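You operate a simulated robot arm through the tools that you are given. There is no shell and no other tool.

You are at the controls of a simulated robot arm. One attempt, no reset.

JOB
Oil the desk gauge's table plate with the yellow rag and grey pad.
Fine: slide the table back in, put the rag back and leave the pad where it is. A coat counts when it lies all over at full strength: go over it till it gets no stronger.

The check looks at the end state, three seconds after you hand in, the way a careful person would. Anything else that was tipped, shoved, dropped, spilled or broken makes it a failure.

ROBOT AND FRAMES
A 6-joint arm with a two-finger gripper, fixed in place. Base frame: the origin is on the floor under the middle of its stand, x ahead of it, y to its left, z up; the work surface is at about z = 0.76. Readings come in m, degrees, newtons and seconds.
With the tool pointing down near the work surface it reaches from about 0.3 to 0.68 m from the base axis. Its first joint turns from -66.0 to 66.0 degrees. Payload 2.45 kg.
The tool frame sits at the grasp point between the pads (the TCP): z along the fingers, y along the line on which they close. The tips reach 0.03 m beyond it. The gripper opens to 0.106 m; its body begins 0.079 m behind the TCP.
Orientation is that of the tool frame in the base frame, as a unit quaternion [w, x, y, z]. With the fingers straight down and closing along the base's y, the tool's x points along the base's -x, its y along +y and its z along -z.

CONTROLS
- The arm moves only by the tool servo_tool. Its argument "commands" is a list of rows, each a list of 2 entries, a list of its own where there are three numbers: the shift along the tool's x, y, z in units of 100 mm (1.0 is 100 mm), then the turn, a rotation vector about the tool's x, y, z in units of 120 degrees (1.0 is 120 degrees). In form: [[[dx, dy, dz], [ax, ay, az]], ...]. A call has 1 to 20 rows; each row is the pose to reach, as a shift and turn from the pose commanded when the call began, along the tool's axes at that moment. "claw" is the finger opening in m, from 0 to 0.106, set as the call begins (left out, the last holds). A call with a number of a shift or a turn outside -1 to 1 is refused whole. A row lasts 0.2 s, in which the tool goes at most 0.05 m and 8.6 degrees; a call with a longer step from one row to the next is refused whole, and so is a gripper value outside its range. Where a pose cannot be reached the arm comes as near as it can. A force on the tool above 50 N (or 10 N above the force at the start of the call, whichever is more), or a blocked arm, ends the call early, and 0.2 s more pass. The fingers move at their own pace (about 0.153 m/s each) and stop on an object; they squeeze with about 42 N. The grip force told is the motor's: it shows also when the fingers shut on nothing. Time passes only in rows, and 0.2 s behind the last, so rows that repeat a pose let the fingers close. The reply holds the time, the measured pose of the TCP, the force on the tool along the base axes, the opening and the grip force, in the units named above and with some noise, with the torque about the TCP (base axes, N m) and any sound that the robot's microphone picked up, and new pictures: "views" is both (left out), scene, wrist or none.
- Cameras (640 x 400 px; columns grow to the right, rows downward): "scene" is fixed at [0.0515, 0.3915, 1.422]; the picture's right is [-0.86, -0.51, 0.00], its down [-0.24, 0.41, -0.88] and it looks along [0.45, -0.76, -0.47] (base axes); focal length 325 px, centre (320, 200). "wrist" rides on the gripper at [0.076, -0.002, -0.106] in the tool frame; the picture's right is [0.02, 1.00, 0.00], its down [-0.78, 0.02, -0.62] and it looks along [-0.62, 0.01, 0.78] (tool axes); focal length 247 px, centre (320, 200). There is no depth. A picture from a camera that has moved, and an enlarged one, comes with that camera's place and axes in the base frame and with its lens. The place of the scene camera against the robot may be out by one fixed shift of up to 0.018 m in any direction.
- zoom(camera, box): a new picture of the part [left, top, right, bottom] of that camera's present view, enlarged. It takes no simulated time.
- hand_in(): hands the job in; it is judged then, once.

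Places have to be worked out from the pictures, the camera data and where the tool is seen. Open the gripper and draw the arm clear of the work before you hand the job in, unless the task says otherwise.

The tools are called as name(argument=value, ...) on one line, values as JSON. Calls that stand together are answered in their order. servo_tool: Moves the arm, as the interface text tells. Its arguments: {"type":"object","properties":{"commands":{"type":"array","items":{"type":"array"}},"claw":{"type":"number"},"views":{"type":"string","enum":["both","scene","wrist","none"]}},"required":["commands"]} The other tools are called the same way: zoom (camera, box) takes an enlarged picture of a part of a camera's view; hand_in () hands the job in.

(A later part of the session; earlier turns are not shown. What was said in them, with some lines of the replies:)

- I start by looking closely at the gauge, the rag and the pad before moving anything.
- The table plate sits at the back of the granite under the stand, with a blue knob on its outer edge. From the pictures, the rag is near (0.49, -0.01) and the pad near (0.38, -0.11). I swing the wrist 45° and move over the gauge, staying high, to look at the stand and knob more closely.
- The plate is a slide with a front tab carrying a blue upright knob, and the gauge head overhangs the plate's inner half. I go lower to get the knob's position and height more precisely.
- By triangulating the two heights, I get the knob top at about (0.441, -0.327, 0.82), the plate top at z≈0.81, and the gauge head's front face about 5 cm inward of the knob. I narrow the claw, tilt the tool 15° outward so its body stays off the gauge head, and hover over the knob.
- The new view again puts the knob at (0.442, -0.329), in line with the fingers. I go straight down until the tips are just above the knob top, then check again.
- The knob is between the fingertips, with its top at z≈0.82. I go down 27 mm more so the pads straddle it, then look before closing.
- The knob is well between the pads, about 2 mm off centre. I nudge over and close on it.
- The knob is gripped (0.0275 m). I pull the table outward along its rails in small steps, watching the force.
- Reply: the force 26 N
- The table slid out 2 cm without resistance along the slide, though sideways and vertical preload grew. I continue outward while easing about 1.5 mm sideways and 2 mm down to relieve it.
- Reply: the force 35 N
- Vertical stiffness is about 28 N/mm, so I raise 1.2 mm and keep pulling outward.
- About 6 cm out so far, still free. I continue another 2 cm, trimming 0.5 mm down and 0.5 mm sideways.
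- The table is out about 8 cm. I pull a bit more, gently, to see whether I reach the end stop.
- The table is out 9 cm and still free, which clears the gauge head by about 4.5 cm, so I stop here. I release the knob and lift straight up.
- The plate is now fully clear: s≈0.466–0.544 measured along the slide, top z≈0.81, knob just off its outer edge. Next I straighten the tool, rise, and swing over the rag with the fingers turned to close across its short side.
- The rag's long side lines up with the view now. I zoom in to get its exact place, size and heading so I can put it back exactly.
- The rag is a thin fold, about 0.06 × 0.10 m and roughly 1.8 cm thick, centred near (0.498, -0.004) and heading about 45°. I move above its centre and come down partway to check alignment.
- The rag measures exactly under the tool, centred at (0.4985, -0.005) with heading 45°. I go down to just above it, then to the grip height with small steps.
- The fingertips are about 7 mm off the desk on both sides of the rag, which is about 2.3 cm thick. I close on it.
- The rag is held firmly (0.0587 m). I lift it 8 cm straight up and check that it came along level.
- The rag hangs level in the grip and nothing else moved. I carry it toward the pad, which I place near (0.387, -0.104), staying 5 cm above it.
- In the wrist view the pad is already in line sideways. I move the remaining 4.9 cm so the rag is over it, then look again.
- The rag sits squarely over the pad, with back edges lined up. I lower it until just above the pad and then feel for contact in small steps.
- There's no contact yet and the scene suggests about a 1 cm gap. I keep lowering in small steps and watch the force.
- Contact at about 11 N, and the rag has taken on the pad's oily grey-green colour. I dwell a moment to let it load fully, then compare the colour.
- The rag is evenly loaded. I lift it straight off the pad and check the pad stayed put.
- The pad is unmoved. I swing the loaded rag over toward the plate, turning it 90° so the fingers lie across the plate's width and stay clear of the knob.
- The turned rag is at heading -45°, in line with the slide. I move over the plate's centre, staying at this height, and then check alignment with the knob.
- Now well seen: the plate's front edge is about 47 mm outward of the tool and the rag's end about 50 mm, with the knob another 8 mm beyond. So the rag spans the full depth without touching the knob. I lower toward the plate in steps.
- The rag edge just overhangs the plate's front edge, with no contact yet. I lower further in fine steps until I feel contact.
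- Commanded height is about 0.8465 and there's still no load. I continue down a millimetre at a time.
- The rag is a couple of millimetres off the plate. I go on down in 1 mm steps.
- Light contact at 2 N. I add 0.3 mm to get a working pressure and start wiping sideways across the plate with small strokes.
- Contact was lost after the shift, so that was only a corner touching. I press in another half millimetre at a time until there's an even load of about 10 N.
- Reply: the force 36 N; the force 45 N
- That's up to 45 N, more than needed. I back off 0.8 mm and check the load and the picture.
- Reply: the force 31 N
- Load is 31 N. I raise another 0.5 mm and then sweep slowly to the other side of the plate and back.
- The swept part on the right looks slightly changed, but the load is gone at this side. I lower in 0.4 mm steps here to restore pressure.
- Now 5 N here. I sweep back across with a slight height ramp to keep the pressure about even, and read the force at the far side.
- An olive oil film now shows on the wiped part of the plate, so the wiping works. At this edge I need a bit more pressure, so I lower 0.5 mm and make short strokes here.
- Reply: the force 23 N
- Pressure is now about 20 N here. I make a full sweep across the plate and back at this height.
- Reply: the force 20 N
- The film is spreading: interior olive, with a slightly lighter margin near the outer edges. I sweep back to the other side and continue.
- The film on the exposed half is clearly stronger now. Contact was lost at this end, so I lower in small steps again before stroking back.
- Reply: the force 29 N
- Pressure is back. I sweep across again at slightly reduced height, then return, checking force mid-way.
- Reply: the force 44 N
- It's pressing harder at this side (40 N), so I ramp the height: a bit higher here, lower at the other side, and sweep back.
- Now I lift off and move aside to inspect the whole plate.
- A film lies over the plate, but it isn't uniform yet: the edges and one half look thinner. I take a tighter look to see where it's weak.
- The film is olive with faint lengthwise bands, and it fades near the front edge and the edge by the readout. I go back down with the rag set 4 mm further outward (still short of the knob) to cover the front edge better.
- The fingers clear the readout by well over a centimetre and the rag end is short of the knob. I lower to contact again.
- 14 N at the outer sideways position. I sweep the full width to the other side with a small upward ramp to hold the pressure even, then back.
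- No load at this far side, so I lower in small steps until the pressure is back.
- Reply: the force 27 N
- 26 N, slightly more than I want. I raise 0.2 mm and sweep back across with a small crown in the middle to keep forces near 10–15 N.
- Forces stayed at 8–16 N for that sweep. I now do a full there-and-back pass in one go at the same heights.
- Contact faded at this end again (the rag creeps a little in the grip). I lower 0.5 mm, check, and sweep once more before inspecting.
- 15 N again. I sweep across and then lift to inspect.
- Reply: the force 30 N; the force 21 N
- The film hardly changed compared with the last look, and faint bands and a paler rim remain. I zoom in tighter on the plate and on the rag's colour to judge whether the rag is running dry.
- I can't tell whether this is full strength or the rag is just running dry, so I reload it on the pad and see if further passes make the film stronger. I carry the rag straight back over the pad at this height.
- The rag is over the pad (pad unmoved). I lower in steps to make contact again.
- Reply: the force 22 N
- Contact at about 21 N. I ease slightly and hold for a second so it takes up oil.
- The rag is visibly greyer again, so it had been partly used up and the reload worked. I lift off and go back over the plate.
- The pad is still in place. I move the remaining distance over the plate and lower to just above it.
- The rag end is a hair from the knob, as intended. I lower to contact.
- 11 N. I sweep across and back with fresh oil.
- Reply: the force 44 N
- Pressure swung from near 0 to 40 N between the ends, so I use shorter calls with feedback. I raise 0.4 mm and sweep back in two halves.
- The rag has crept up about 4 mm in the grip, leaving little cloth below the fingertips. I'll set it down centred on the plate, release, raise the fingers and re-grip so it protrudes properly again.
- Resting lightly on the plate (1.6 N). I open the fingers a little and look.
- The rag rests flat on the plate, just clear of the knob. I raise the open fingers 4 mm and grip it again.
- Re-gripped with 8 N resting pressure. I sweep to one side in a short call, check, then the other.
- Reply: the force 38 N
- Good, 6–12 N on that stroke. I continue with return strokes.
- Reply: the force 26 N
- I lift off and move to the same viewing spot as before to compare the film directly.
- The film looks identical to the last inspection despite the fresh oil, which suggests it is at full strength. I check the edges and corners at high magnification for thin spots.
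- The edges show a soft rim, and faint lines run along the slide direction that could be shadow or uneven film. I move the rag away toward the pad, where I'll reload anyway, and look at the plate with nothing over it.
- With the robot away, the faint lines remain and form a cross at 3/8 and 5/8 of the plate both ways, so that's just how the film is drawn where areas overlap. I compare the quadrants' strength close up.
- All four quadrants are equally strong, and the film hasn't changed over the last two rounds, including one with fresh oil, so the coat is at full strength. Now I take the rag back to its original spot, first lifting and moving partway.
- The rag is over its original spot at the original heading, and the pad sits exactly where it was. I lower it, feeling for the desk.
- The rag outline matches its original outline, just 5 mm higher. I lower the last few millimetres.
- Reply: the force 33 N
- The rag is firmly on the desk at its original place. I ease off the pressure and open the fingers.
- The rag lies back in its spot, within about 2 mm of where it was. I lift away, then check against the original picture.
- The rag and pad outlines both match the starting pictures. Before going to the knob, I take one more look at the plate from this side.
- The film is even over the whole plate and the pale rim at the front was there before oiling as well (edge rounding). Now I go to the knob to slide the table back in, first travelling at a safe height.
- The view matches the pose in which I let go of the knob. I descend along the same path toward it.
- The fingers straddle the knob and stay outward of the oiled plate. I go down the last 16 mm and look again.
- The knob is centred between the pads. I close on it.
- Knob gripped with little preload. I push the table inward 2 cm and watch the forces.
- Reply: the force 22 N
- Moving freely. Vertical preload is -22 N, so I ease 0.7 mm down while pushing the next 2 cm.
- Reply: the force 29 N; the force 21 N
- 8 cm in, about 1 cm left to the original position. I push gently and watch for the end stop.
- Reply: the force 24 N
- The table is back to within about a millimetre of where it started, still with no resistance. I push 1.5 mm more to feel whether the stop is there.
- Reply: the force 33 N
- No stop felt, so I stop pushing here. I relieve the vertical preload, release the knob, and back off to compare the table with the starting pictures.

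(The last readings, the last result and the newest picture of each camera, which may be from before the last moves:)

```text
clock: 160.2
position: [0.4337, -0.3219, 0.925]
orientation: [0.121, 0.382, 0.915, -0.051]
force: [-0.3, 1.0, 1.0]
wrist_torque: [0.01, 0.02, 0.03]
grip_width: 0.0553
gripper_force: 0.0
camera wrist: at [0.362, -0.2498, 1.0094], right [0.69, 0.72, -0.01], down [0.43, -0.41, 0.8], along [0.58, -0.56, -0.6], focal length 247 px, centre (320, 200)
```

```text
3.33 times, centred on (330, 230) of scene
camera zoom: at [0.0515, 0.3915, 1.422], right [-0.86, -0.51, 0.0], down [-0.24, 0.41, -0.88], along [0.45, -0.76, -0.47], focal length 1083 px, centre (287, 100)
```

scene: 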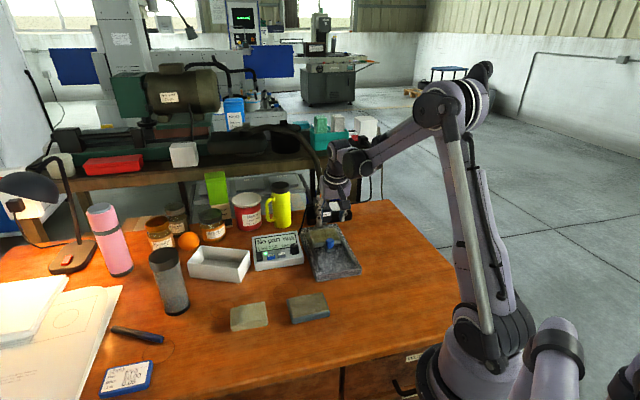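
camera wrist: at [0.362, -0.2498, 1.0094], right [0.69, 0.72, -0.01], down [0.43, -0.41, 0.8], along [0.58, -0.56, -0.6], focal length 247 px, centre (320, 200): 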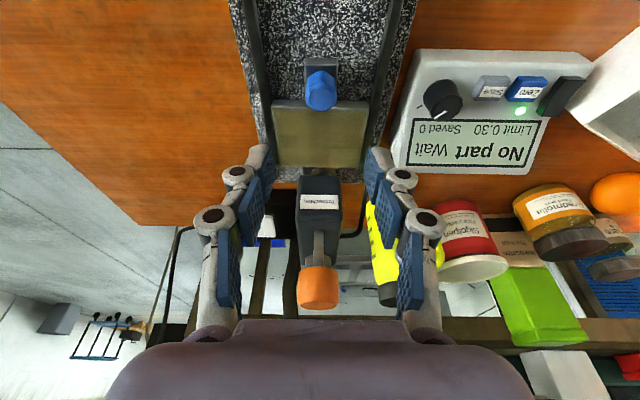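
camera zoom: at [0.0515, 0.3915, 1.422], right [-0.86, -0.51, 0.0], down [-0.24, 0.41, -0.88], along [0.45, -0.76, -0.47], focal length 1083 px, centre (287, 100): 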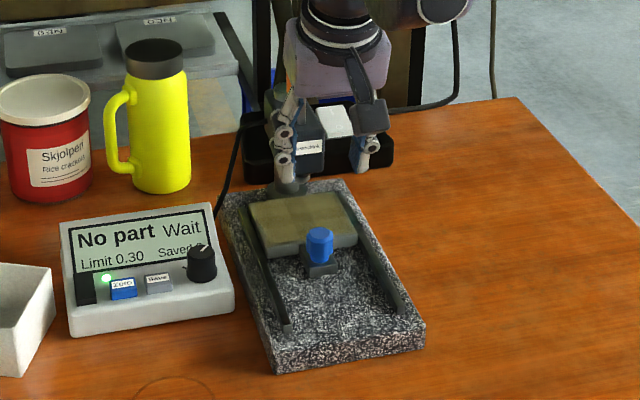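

The table and knob coincide with the starting picture to within about a pixel. To be sure it's fully home, I'll nudge it with closed fingertips from outside the knob and feel for a stop. First I back off outward, close the fingers and lower in front of the knob.

servo_tool(commands=[[[0.22, 0, -0.06], [0, 0, 0]], [[0.435, 0, -0.117], [0, 0, 0]], [[0.5, 0, 0.13], [0, 0, 0]], [[0.56, 0, 0.36], [0, 0, 0]], [[0.62, 0, 0.58], [0, 0, 0]], [[0.676, 0, 0.78], [0, 0, 0]], [[0.676, 0, 0.78], [0, 0, 0]]], claw=0.0)

zoom(camera="wrist", box=[200, 60, 440, 280])

zoom(camera="scene", box=[295, 210, 365, 280])

```text
clock: 161.8
position: [0.4024, -0.2887, 0.8322]
orientation: [0.121, 0.381, 0.915, -0.051]
force: [0.3, 0.9, -0.6]
wrist_torque: [0.0, 0.0, 0.0]
grip_width: 0.0001
gripper_force: 28.3
camera wrist: at [0.3303, -0.2173, 0.9155], right [0.7, 0.72, -0.01], down [0.43, -0.41, 0.8], along [0.58, -0.56, -0.6], focal length 247 px, centre (320, 200)
```

scene: 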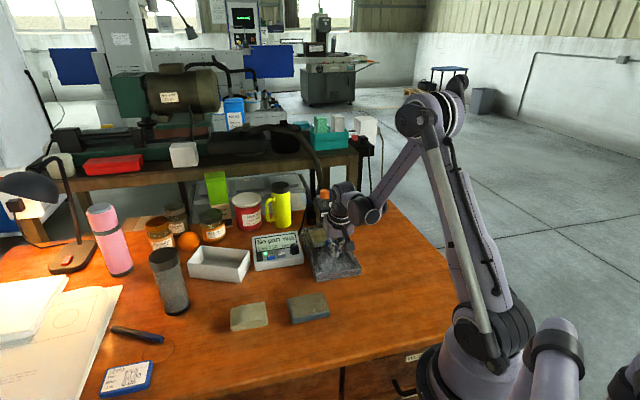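
wrist: 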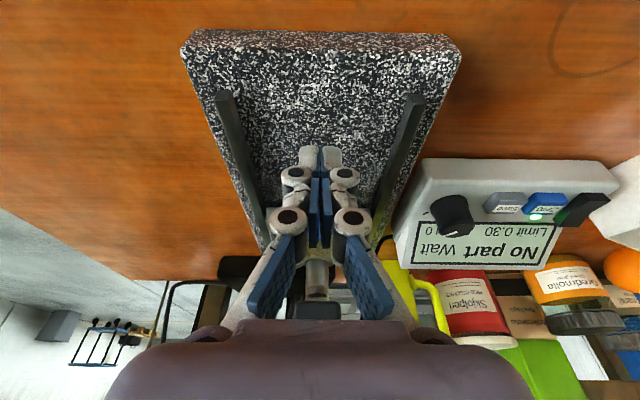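

```text
1.82 times, centred on (320, 170) of wrist
camera zoom: at [0.3303, -0.2173, 0.9155], right [0.7, 0.72, -0.01], down [0.43, -0.41, 0.8], along [0.58, -0.56, -0.6], focal length 449 px, centre (320, 254)
```

zoom: 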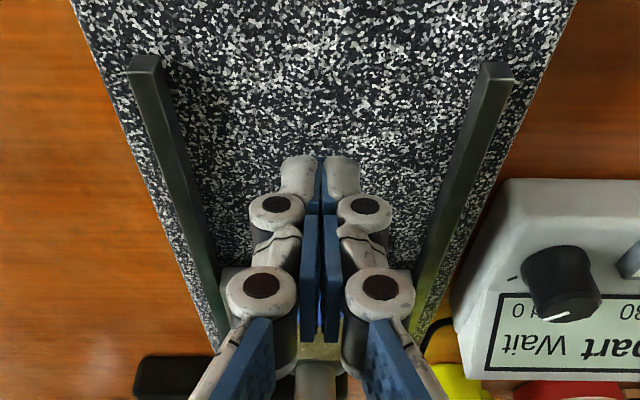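

```text
5.71 times, centred on (330, 245) of scene
camera zoom: at [0.0515, 0.3915, 1.422], right [-0.86, -0.51, 0.0], down [-0.24, 0.41, -0.88], along [0.45, -0.76, -0.47], focal length 1856 px, centre (263, -57)
```

zoom: 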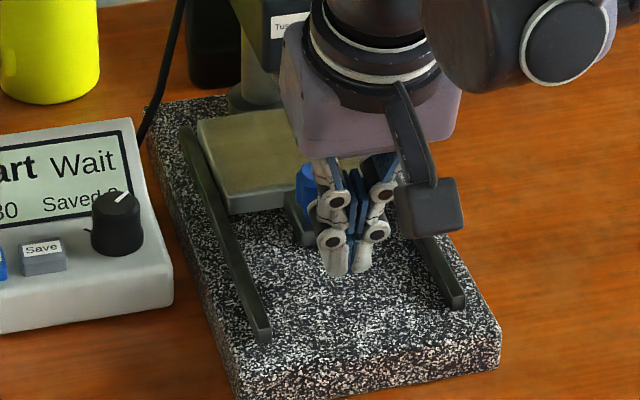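

The closed tips are about 2 cm outside the knob. I advance close to it, then in 2 mm steps watching the force along the slide.

servo_tool(commands=[[[-0.05, 0, 0.013], [0, 0, 0]], [[-0.1, 0, 0.027], [0, 0, 0]], [[-0.155, 0, 0.041], [0, 0, 0]], [[-0.155, 0, 0.041], [0, 0, 0]]], views="wrist")

servo_tool(commands=[[[-0.01, 0, 0.003], [0, 0, 0]], [[-0.019, 0, 0.005], [0, 0, 0]], [[-0.019, 0, 0.005], [0, 0, 0]]], views="none")

servo_tool(commands=[[[-0.01, 0, 0.003], [0, 0, 0]], [[-0.019, 0, 0.005], [0, 0, 0]], [[-0.019, 0, 0.005], [0, 0, 0]]], views="wrist")

```text
clock: 162.8
position: [0.4144, -0.2987, 0.8332]
orientation: [0.121, 0.381, 0.915, -0.05]
force: [-0.2, 0.6, -0.2]
wrist_torque: [-0.02, 0.0, 0.0]
grip_width: 0.0
gripper_force: 28.3
camera wrist: at [0.3417, -0.2279, 0.9163], right [0.7, 0.72, -0.01], down [0.43, -0.41, 0.8], along [0.58, -0.56, -0.6], focal length 247 px, centre (320, 200)
```

wrist: 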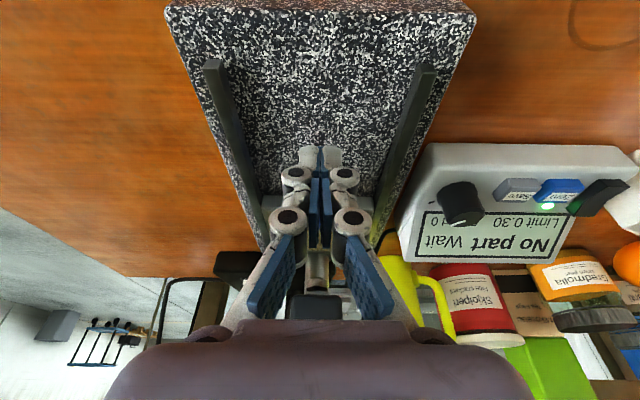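

```text
clock: 163.6
position: [0.414, -0.3006, 0.8327]
orientation: [0.121, 0.381, 0.915, -0.05]
force: [0.4, 0.3, 0.1]
wrist_torque: [0.01, 0.01, 0.0]
grip_width: 0.0
gripper_force: 28.3
```

```text
clock: 164.4
position: [0.416, -0.3034, 0.8327]
orientation: [0.121, 0.381, 0.915, -0.05]
force: [-1.2, -0.4, 0.2]
wrist_torque: [0.01, 0.02, 0.04]
grip_width: 0.0
gripper_force: 28.8
camera wrist: at [0.3441, -0.2316, 0.9158], right [0.69, 0.72, -0.01], down [0.43, -0.41, 0.8], along [0.58, -0.56, -0.6], focal length 247 px, centre (320, 200)
```

wrist: 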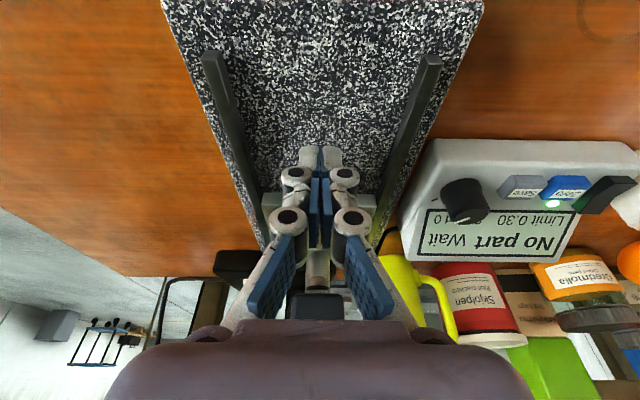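

servo_tool(commands=[[[-0.01, 0, 0.003], [0, 0, 0]], [[-0.019, 0, 0.005], [0, 0, 0]], [[-0.019, 0, 0.005], [0, 0, 0]]], views="none")

servo_tool(commands=[[[-0.005, 0, 0.0013], [0, 0, 0]], [[-0.01, 0, 0.0026], [0, 0, 0]], [[-0.01, 0, 0.0026], [0, 0, 0]]], views="none")

zoom(camera="scene", box=[310, 220, 360, 270])

```text
clock: 165.2
position: [0.4179, -0.3045, 0.833]
orientation: [0.121, 0.381, 0.915, -0.05]
force: [0.5, 0.1, 0.2]
wrist_torque: [-0.02, 0.01, 0.02]
grip_width: 0.0
gripper_force: 28.2
```

```text
clock: 166.0
position: [0.4185, -0.3045, 0.8325]
orientation: [0.12, 0.381, 0.915, -0.05]
force: [0.3, 0.2, 0.4]
wrist_torque: [0.0, -0.04, 0.03]
grip_width: 0.0
gripper_force: 28.5
```

```text
8.00 times, centred on (335, 245) of scene
camera zoom: at [0.0515, 0.3915, 1.422], right [-0.86, -0.51, 0.0], down [-0.24, 0.41, -0.88], along [0.45, -0.76, -0.47], focal length 2599 px, centre (200, -160)
```

zoom: 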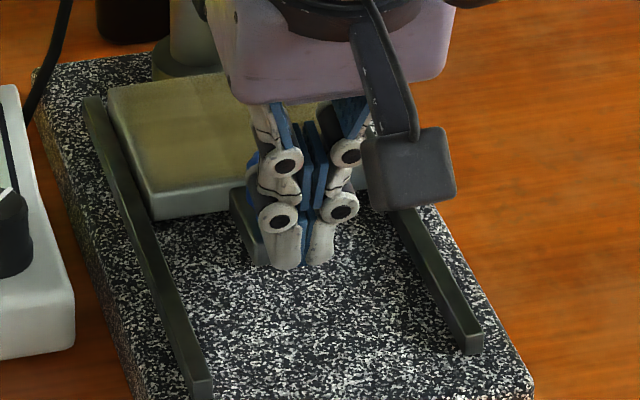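

No contact felt yet; the plate corner is still exactly at its starting pixel. I continue in small steps, monitoring both the force and the plate corner.

servo_tool(commands=[[[-0.01, 0, 0.003], [0, 0, 0]], [[-0.019, 0, 0.005], [0, 0, 0]], [[-0.019, 0, 0.005], [0, 0, 0]]], views="none")

zoom(camera="scene", box=[310, 220, 360, 270])

zoom(camera="wrist", box=[260, 120, 380, 240])

```text
clock: 166.8
position: [0.4194, -0.3068, 0.8327]
orientation: [0.12, 0.381, 0.916, -0.051]
force: [-5.3, 5.3, 1.1]
wrist_torque: [0.09, 0.08, 0.04]
grip_width: 0.0059
gripper_force: 28.5
```

```text
8.00 times, centred on (335, 245) of scene
camera zoom: at [0.0514, 0.3917, 1.422], right [-0.86, -0.51, 0.0], down [-0.24, 0.41, -0.88], along [0.45, -0.76, -0.47], focal length 2599 px, centre (200, -160)
```

zoom: 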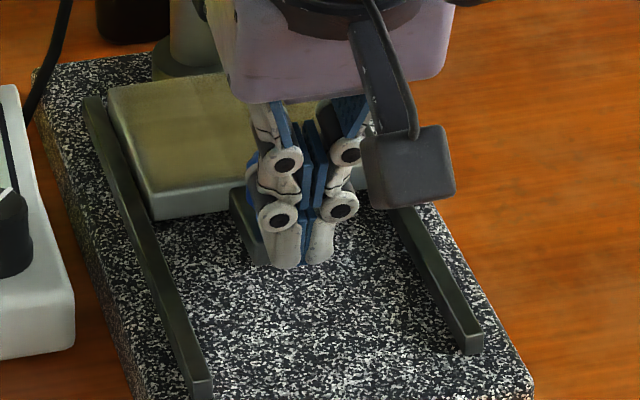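

```text
3.33 times, centred on (320, 180) of wrist
camera zoom: at [0.3472, -0.2339, 0.9158], right [0.69, 0.72, -0.01], down [0.43, -0.41, 0.8], along [0.57, -0.56, -0.6], focal length 823 px, centre (320, 267)
```

zoom: 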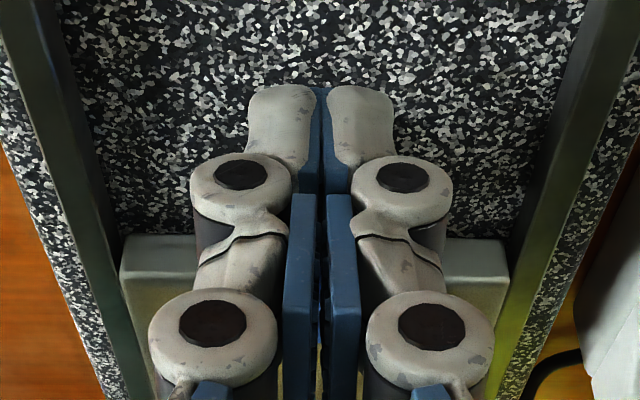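

Now there's 7.5 N of resistance along the slide while the plate hasn't moved, so it's against its stop. I add 1 mm to confirm.

servo_tool(commands=[[[-0.005, 0, 0.0013], [0, 0, 0]], [[-0.01, 0, 0.0026], [0, 0, 0]], [[-0.01, 0, 0.0026], [0, 0, 0]]], views="none")

zoom(camera="scene", box=[310, 220, 360, 270])

```text
clock: 167.6
position: [0.4192, -0.3064, 0.8322]
orientation: [0.119, 0.382, 0.915, -0.049]
force: [-14.6, 19.8, 1.9]
wrist_torque: [0.38, 0.28, 0.02]
grip_width: 0.006
gripper_force: 28.8
```

```text
8.00 times, centred on (335, 245) of scene
camera zoom: at [0.0511, 0.392, 1.4219], right [-0.86, -0.51, 0.0], down [-0.24, 0.41, -0.88], along [0.45, -0.76, -0.47], focal length 2599 px, centre (200, -160)
```

zoom: 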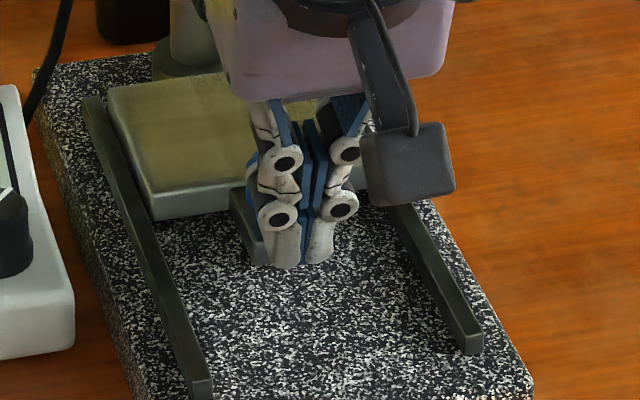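

24 N and no motion: the table is fully home against its stop. I back off outward and rise clear of the gauge.

servo_tool(commands=[[[0.05, 0, -0.013], [0, 0, 0]], [[0.15, 0, -0.04], [0, 0, 0]], [[0.35, 0, -0.094], [0, 0, 0]], [[0.3, 0, -0.3], [0, 0, 0]], [[0.22, 0, -0.6], [0, 0, 0]], [[0.12, 0, -0.95], [0, 0, 0]], [[0.12, 0, -0.95], [0, 0, 0]]])

zoom(camera="scene", box=[310, 215, 360, 265])

zoom(camera="wrist", box=[230, 60, 410, 230])

```text
clock: 169.2
position: [0.3957, -0.2815, 0.9222]
orientation: [0.121, 0.381, 0.915, -0.05]
force: [0.4, 0.8, -0.1]
wrist_torque: [-0.01, 0.0, 0.01]
grip_width: 0.0
gripper_force: 28.5
camera wrist: at [0.3238, -0.2094, 1.0053], right [0.69, 0.72, -0.01], down [0.43, -0.41, 0.8], along [0.58, -0.56, -0.6], focal length 247 px, centre (320, 200)
```

scene: 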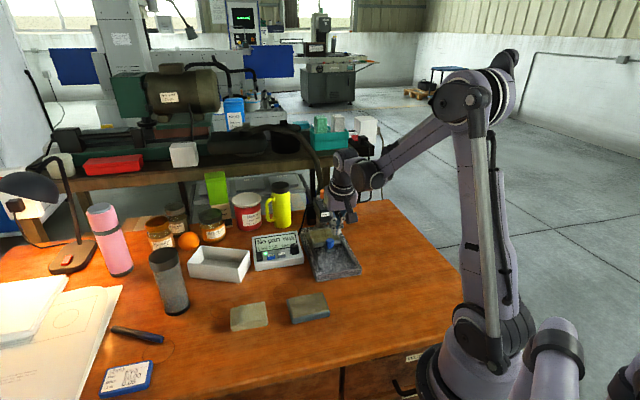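
wrist: 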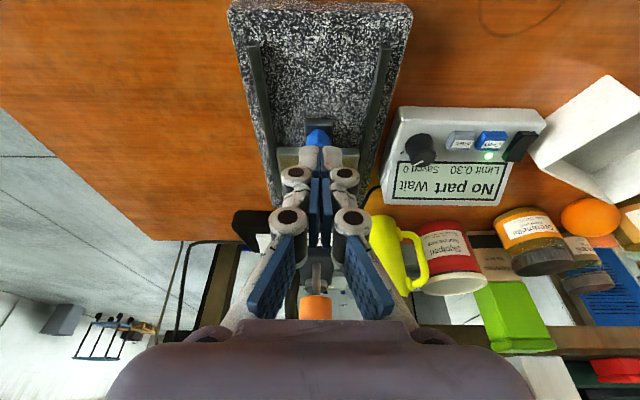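

```text
8.00 times, centred on (335, 240) of scene
camera zoom: at [0.0515, 0.3915, 1.422], right [-0.86, -0.51, 0.0], down [-0.24, 0.41, -0.88], along [0.45, -0.76, -0.47], focal length 2599 px, centre (200, -120)
```

zoom: 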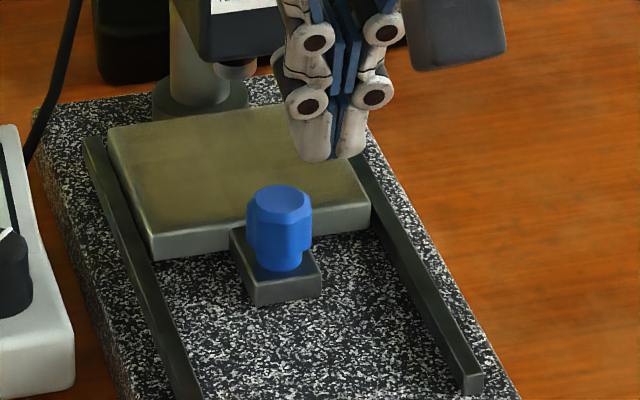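

```text
2.35 times, centred on (320, 145) of wrist
camera zoom: at [0.3238, -0.2094, 1.0053], right [0.69, 0.72, -0.01], down [0.43, -0.41, 0.8], along [0.58, -0.56, -0.6], focal length 581 px, centre (320, 329)
```

zoom: 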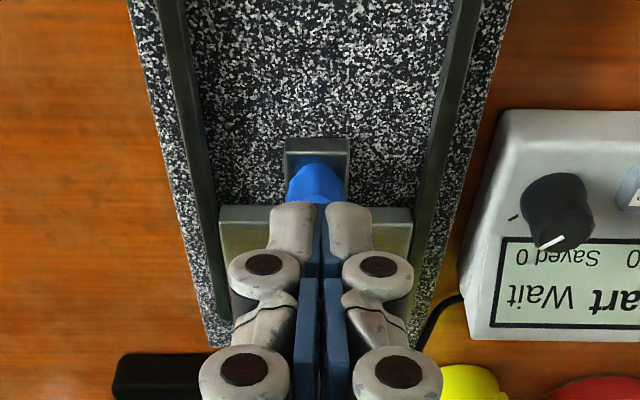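

Everything looks in order. I open the gripper, straighten the tool and withdraw high, near the starting pose, for a final inspection.

servo_tool(commands=[[[0, 0, -0.3], [0, 0, 0]], [[0, 0, -0.6], [0, 0.03, 0]], [[0.05, 0.05, -0.9], [0, 0.06, 0]], [[0.1, 0.1, -0.95], [0, 0.095, 0]], [[0.15, 0.15, -0.95], [0, 0.125, 0]], [[0.15, 0.15, -0.95], [0, 0.125, 0]]], claw=0.1, views="none")

servo_tool(commands=[[[0.1, 0.1, -0.3], [0, 0, -0.06]], [[0.2, 0.2, -0.5], [0, 0, -0.12]], [[0.3, 0.3, -0.7], [0, 0, -0.18]], [[0.4, 0.4, -0.7], [0, 0, -0.24]], [[0.4, 0.5, -0.7], [0, 0, -0.3]], [[0.4, 0.5, -0.7], [0, 0, -0.375]], [[0.4, 0.5, -0.7], [0, 0, -0.375]]])

zoom(camera="scene", box=[220, 180, 400, 340])

zoom(camera="scene", box=[310, 215, 360, 265])

zoom(camera="wrist", box=[140, 20, 340, 240])

```text
clock: 170.6
position: [0.3787, -0.242, 1.0101]
orientation: [0.0, 0.384, 0.923, 0.0]
force: [0.7, 0.3, -0.2]
wrist_torque: [-0.01, 0.03, -0.02]
grip_width: 0.1
gripper_force: 0.1
```

```text
refused: row 6 steps farther than a row can; nothing moved
```

```text
2.50 times, centred on (310, 260) of scene
camera zoom: at [0.0515, 0.3915, 1.422], right [-0.86, -0.51, 0.0], down [-0.24, 0.41, -0.88], along [0.45, -0.76, -0.47], focal length 812 px, centre (345, 50)
```

zoom: 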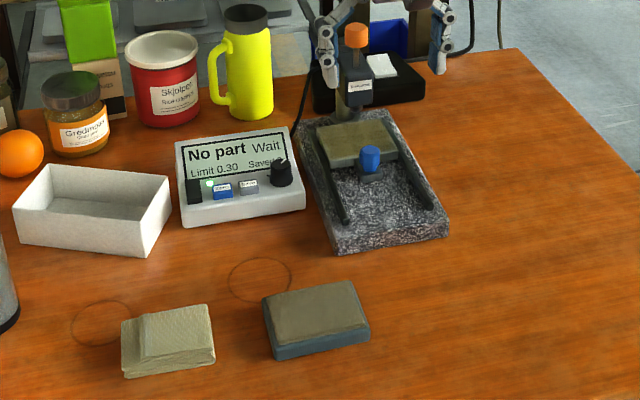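

```text
8.00 times, centred on (335, 240) of scene
camera zoom: at [0.0515, 0.3915, 1.422], right [-0.86, -0.51, 0.0], down [-0.24, 0.41, -0.88], along [0.45, -0.76, -0.47], focal length 2599 px, centre (200, -120)
```

zoom: 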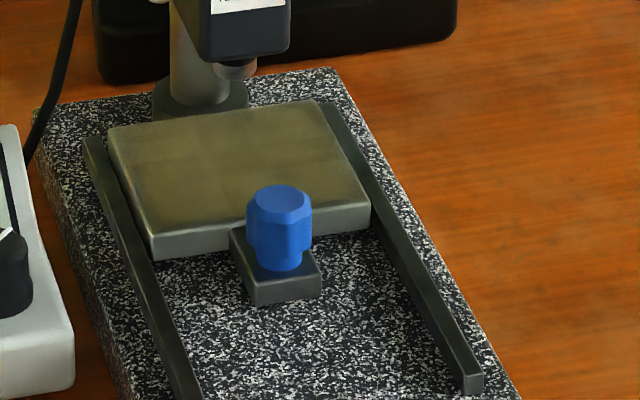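

```text
1.82 times, centred on (240, 130) of wrist
camera zoom: at [0.3242, -0.1881, 1.1159], right [0.69, 0.72, 0.0], down [0.56, -0.54, 0.62], along [0.45, -0.43, -0.78], focal length 449 px, centre (466, 327)
```

zoom: 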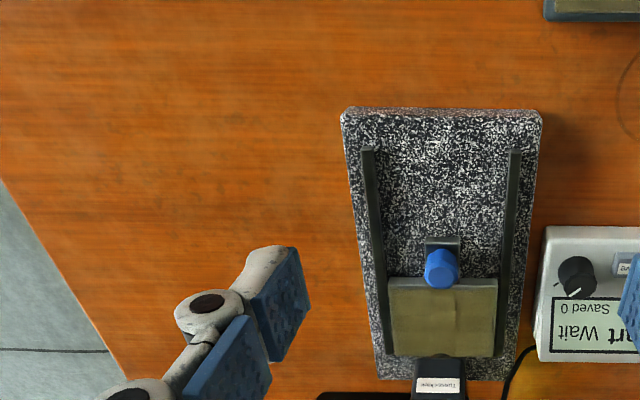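

The table, rag, pad and surroundings match the starting picture, with the plate now oiled. I take a last close look at the film, then withdraw the arm fully with an allowed step size.

servo_tool(commands=[[[0.1, 0.1, -0.3], [0, 0, -0.06]], [[0.2, 0.2, -0.5], [0, 0, -0.12]], [[0.3, 0.3, -0.7], [0, 0, -0.18]], [[0.4, 0.4, -0.7], [0, 0, -0.24]], [[0.4, 0.5, -0.7], [0, 0, -0.3]], [[0.4, 0.5, -0.7], [0, 0, -0.36]], [[0.4, 0.5, -0.7], [0, 0, -0.375]], [[0.4, 0.5, -0.7], [0, 0, -0.375]]])

zoom(camera="wrist", box=[180, 60, 280, 150])

zoom(camera="scene", box=[310, 228, 345, 250])

```text
clock: 172.4
position: [0.386, -0.1788, 1.0791]
orientation: [0.0, 0.002, 1.0, -0.001]
force: [0.1, -0.1, 0.3]
wrist_torque: [-0.02, 0.0, 0.0]
grip_width: 0.1
gripper_force: 0.1
camera wrist: at [0.3102, -0.1803, 1.1851], right [-0.02, 1.0, 0.0], down [0.78, 0.02, 0.62], along [0.62, 0.01, -0.78], focal length 247 px, centre (320, 200)
```

scene: 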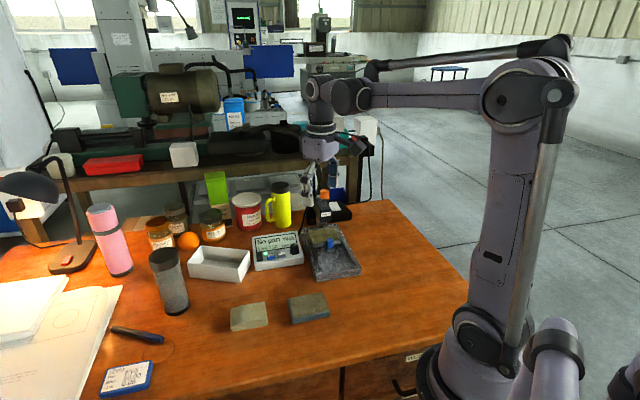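
wrist: 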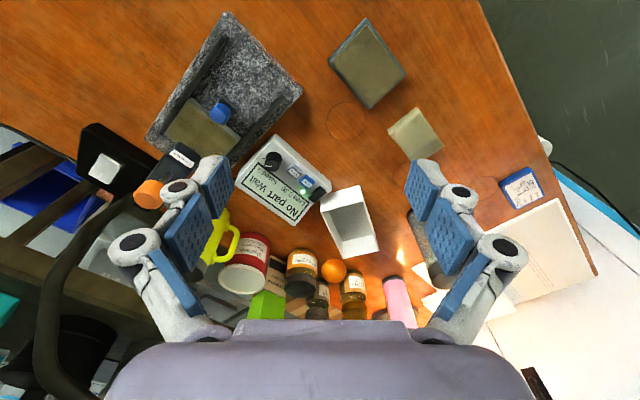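

```text
4.44 times, centred on (230, 105) of wrist
camera zoom: at [0.3102, -0.1803, 1.1851], right [-0.02, 1.0, 0.0], down [0.78, 0.02, 0.62], along [0.62, 0.01, -0.78], focal length 1098 px, centre (720, 622)
```

zoom: 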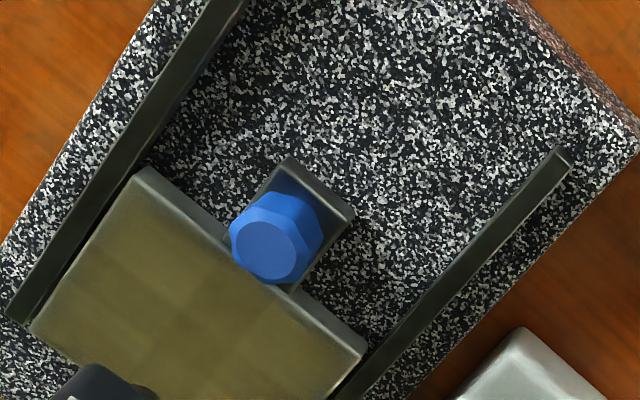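

```text
16.00 times, centred on (328, 239) of scene
camera zoom: at [0.0515, 0.3915, 1.422], right [-0.86, -0.51, 0.0], down [-0.24, 0.41, -0.88], along [0.45, -0.76, -0.47], focal length 5198 px, centre (200, -424)
```

zoom: 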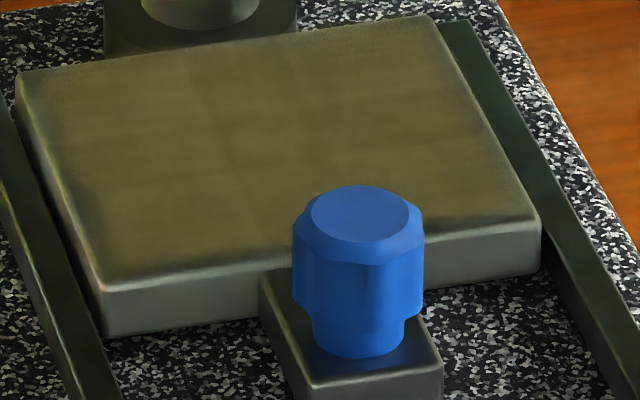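

Final state:
- The plate carries an even film that stopped getting stronger, even after fresh oil.
- The table is against its stop.
- The rag is back in place and the pad is unmoved.
- The gripper is open and clear, and nothing else has moved.

I hand the job in.

hand_in()

```text
The job is handed in.
```

I oiled the gauge's table plate with the rag and pad, and handed the job in. The reply only confirmed it was received, so I don't have a verdict.

- **Coat:** the film covers the whole plate. I reloaded the rag once and went over the plate again, and it looked no stronger, so I judged it full strength. I could only judge that by eye.
- **Plate edges:** there is a slightly paler rim, widest at the front. It didn't change with further passes, so I took it for the plate's rounded edge, but it is the one part of the coat I'm less sure of.
- **Table:** slid back in until it met its stop. I pressed with about 24 N to confirm, and it lines up with where it started.
- **Rag:** back in its original spot, within about 2 mm and at the same angle. It is now oily and greyish.
- **Pad:** in the same place in the pictures before and after.
- **Arm:** gripper open and clear of the work. I saw nothing else moved in the final pictures.
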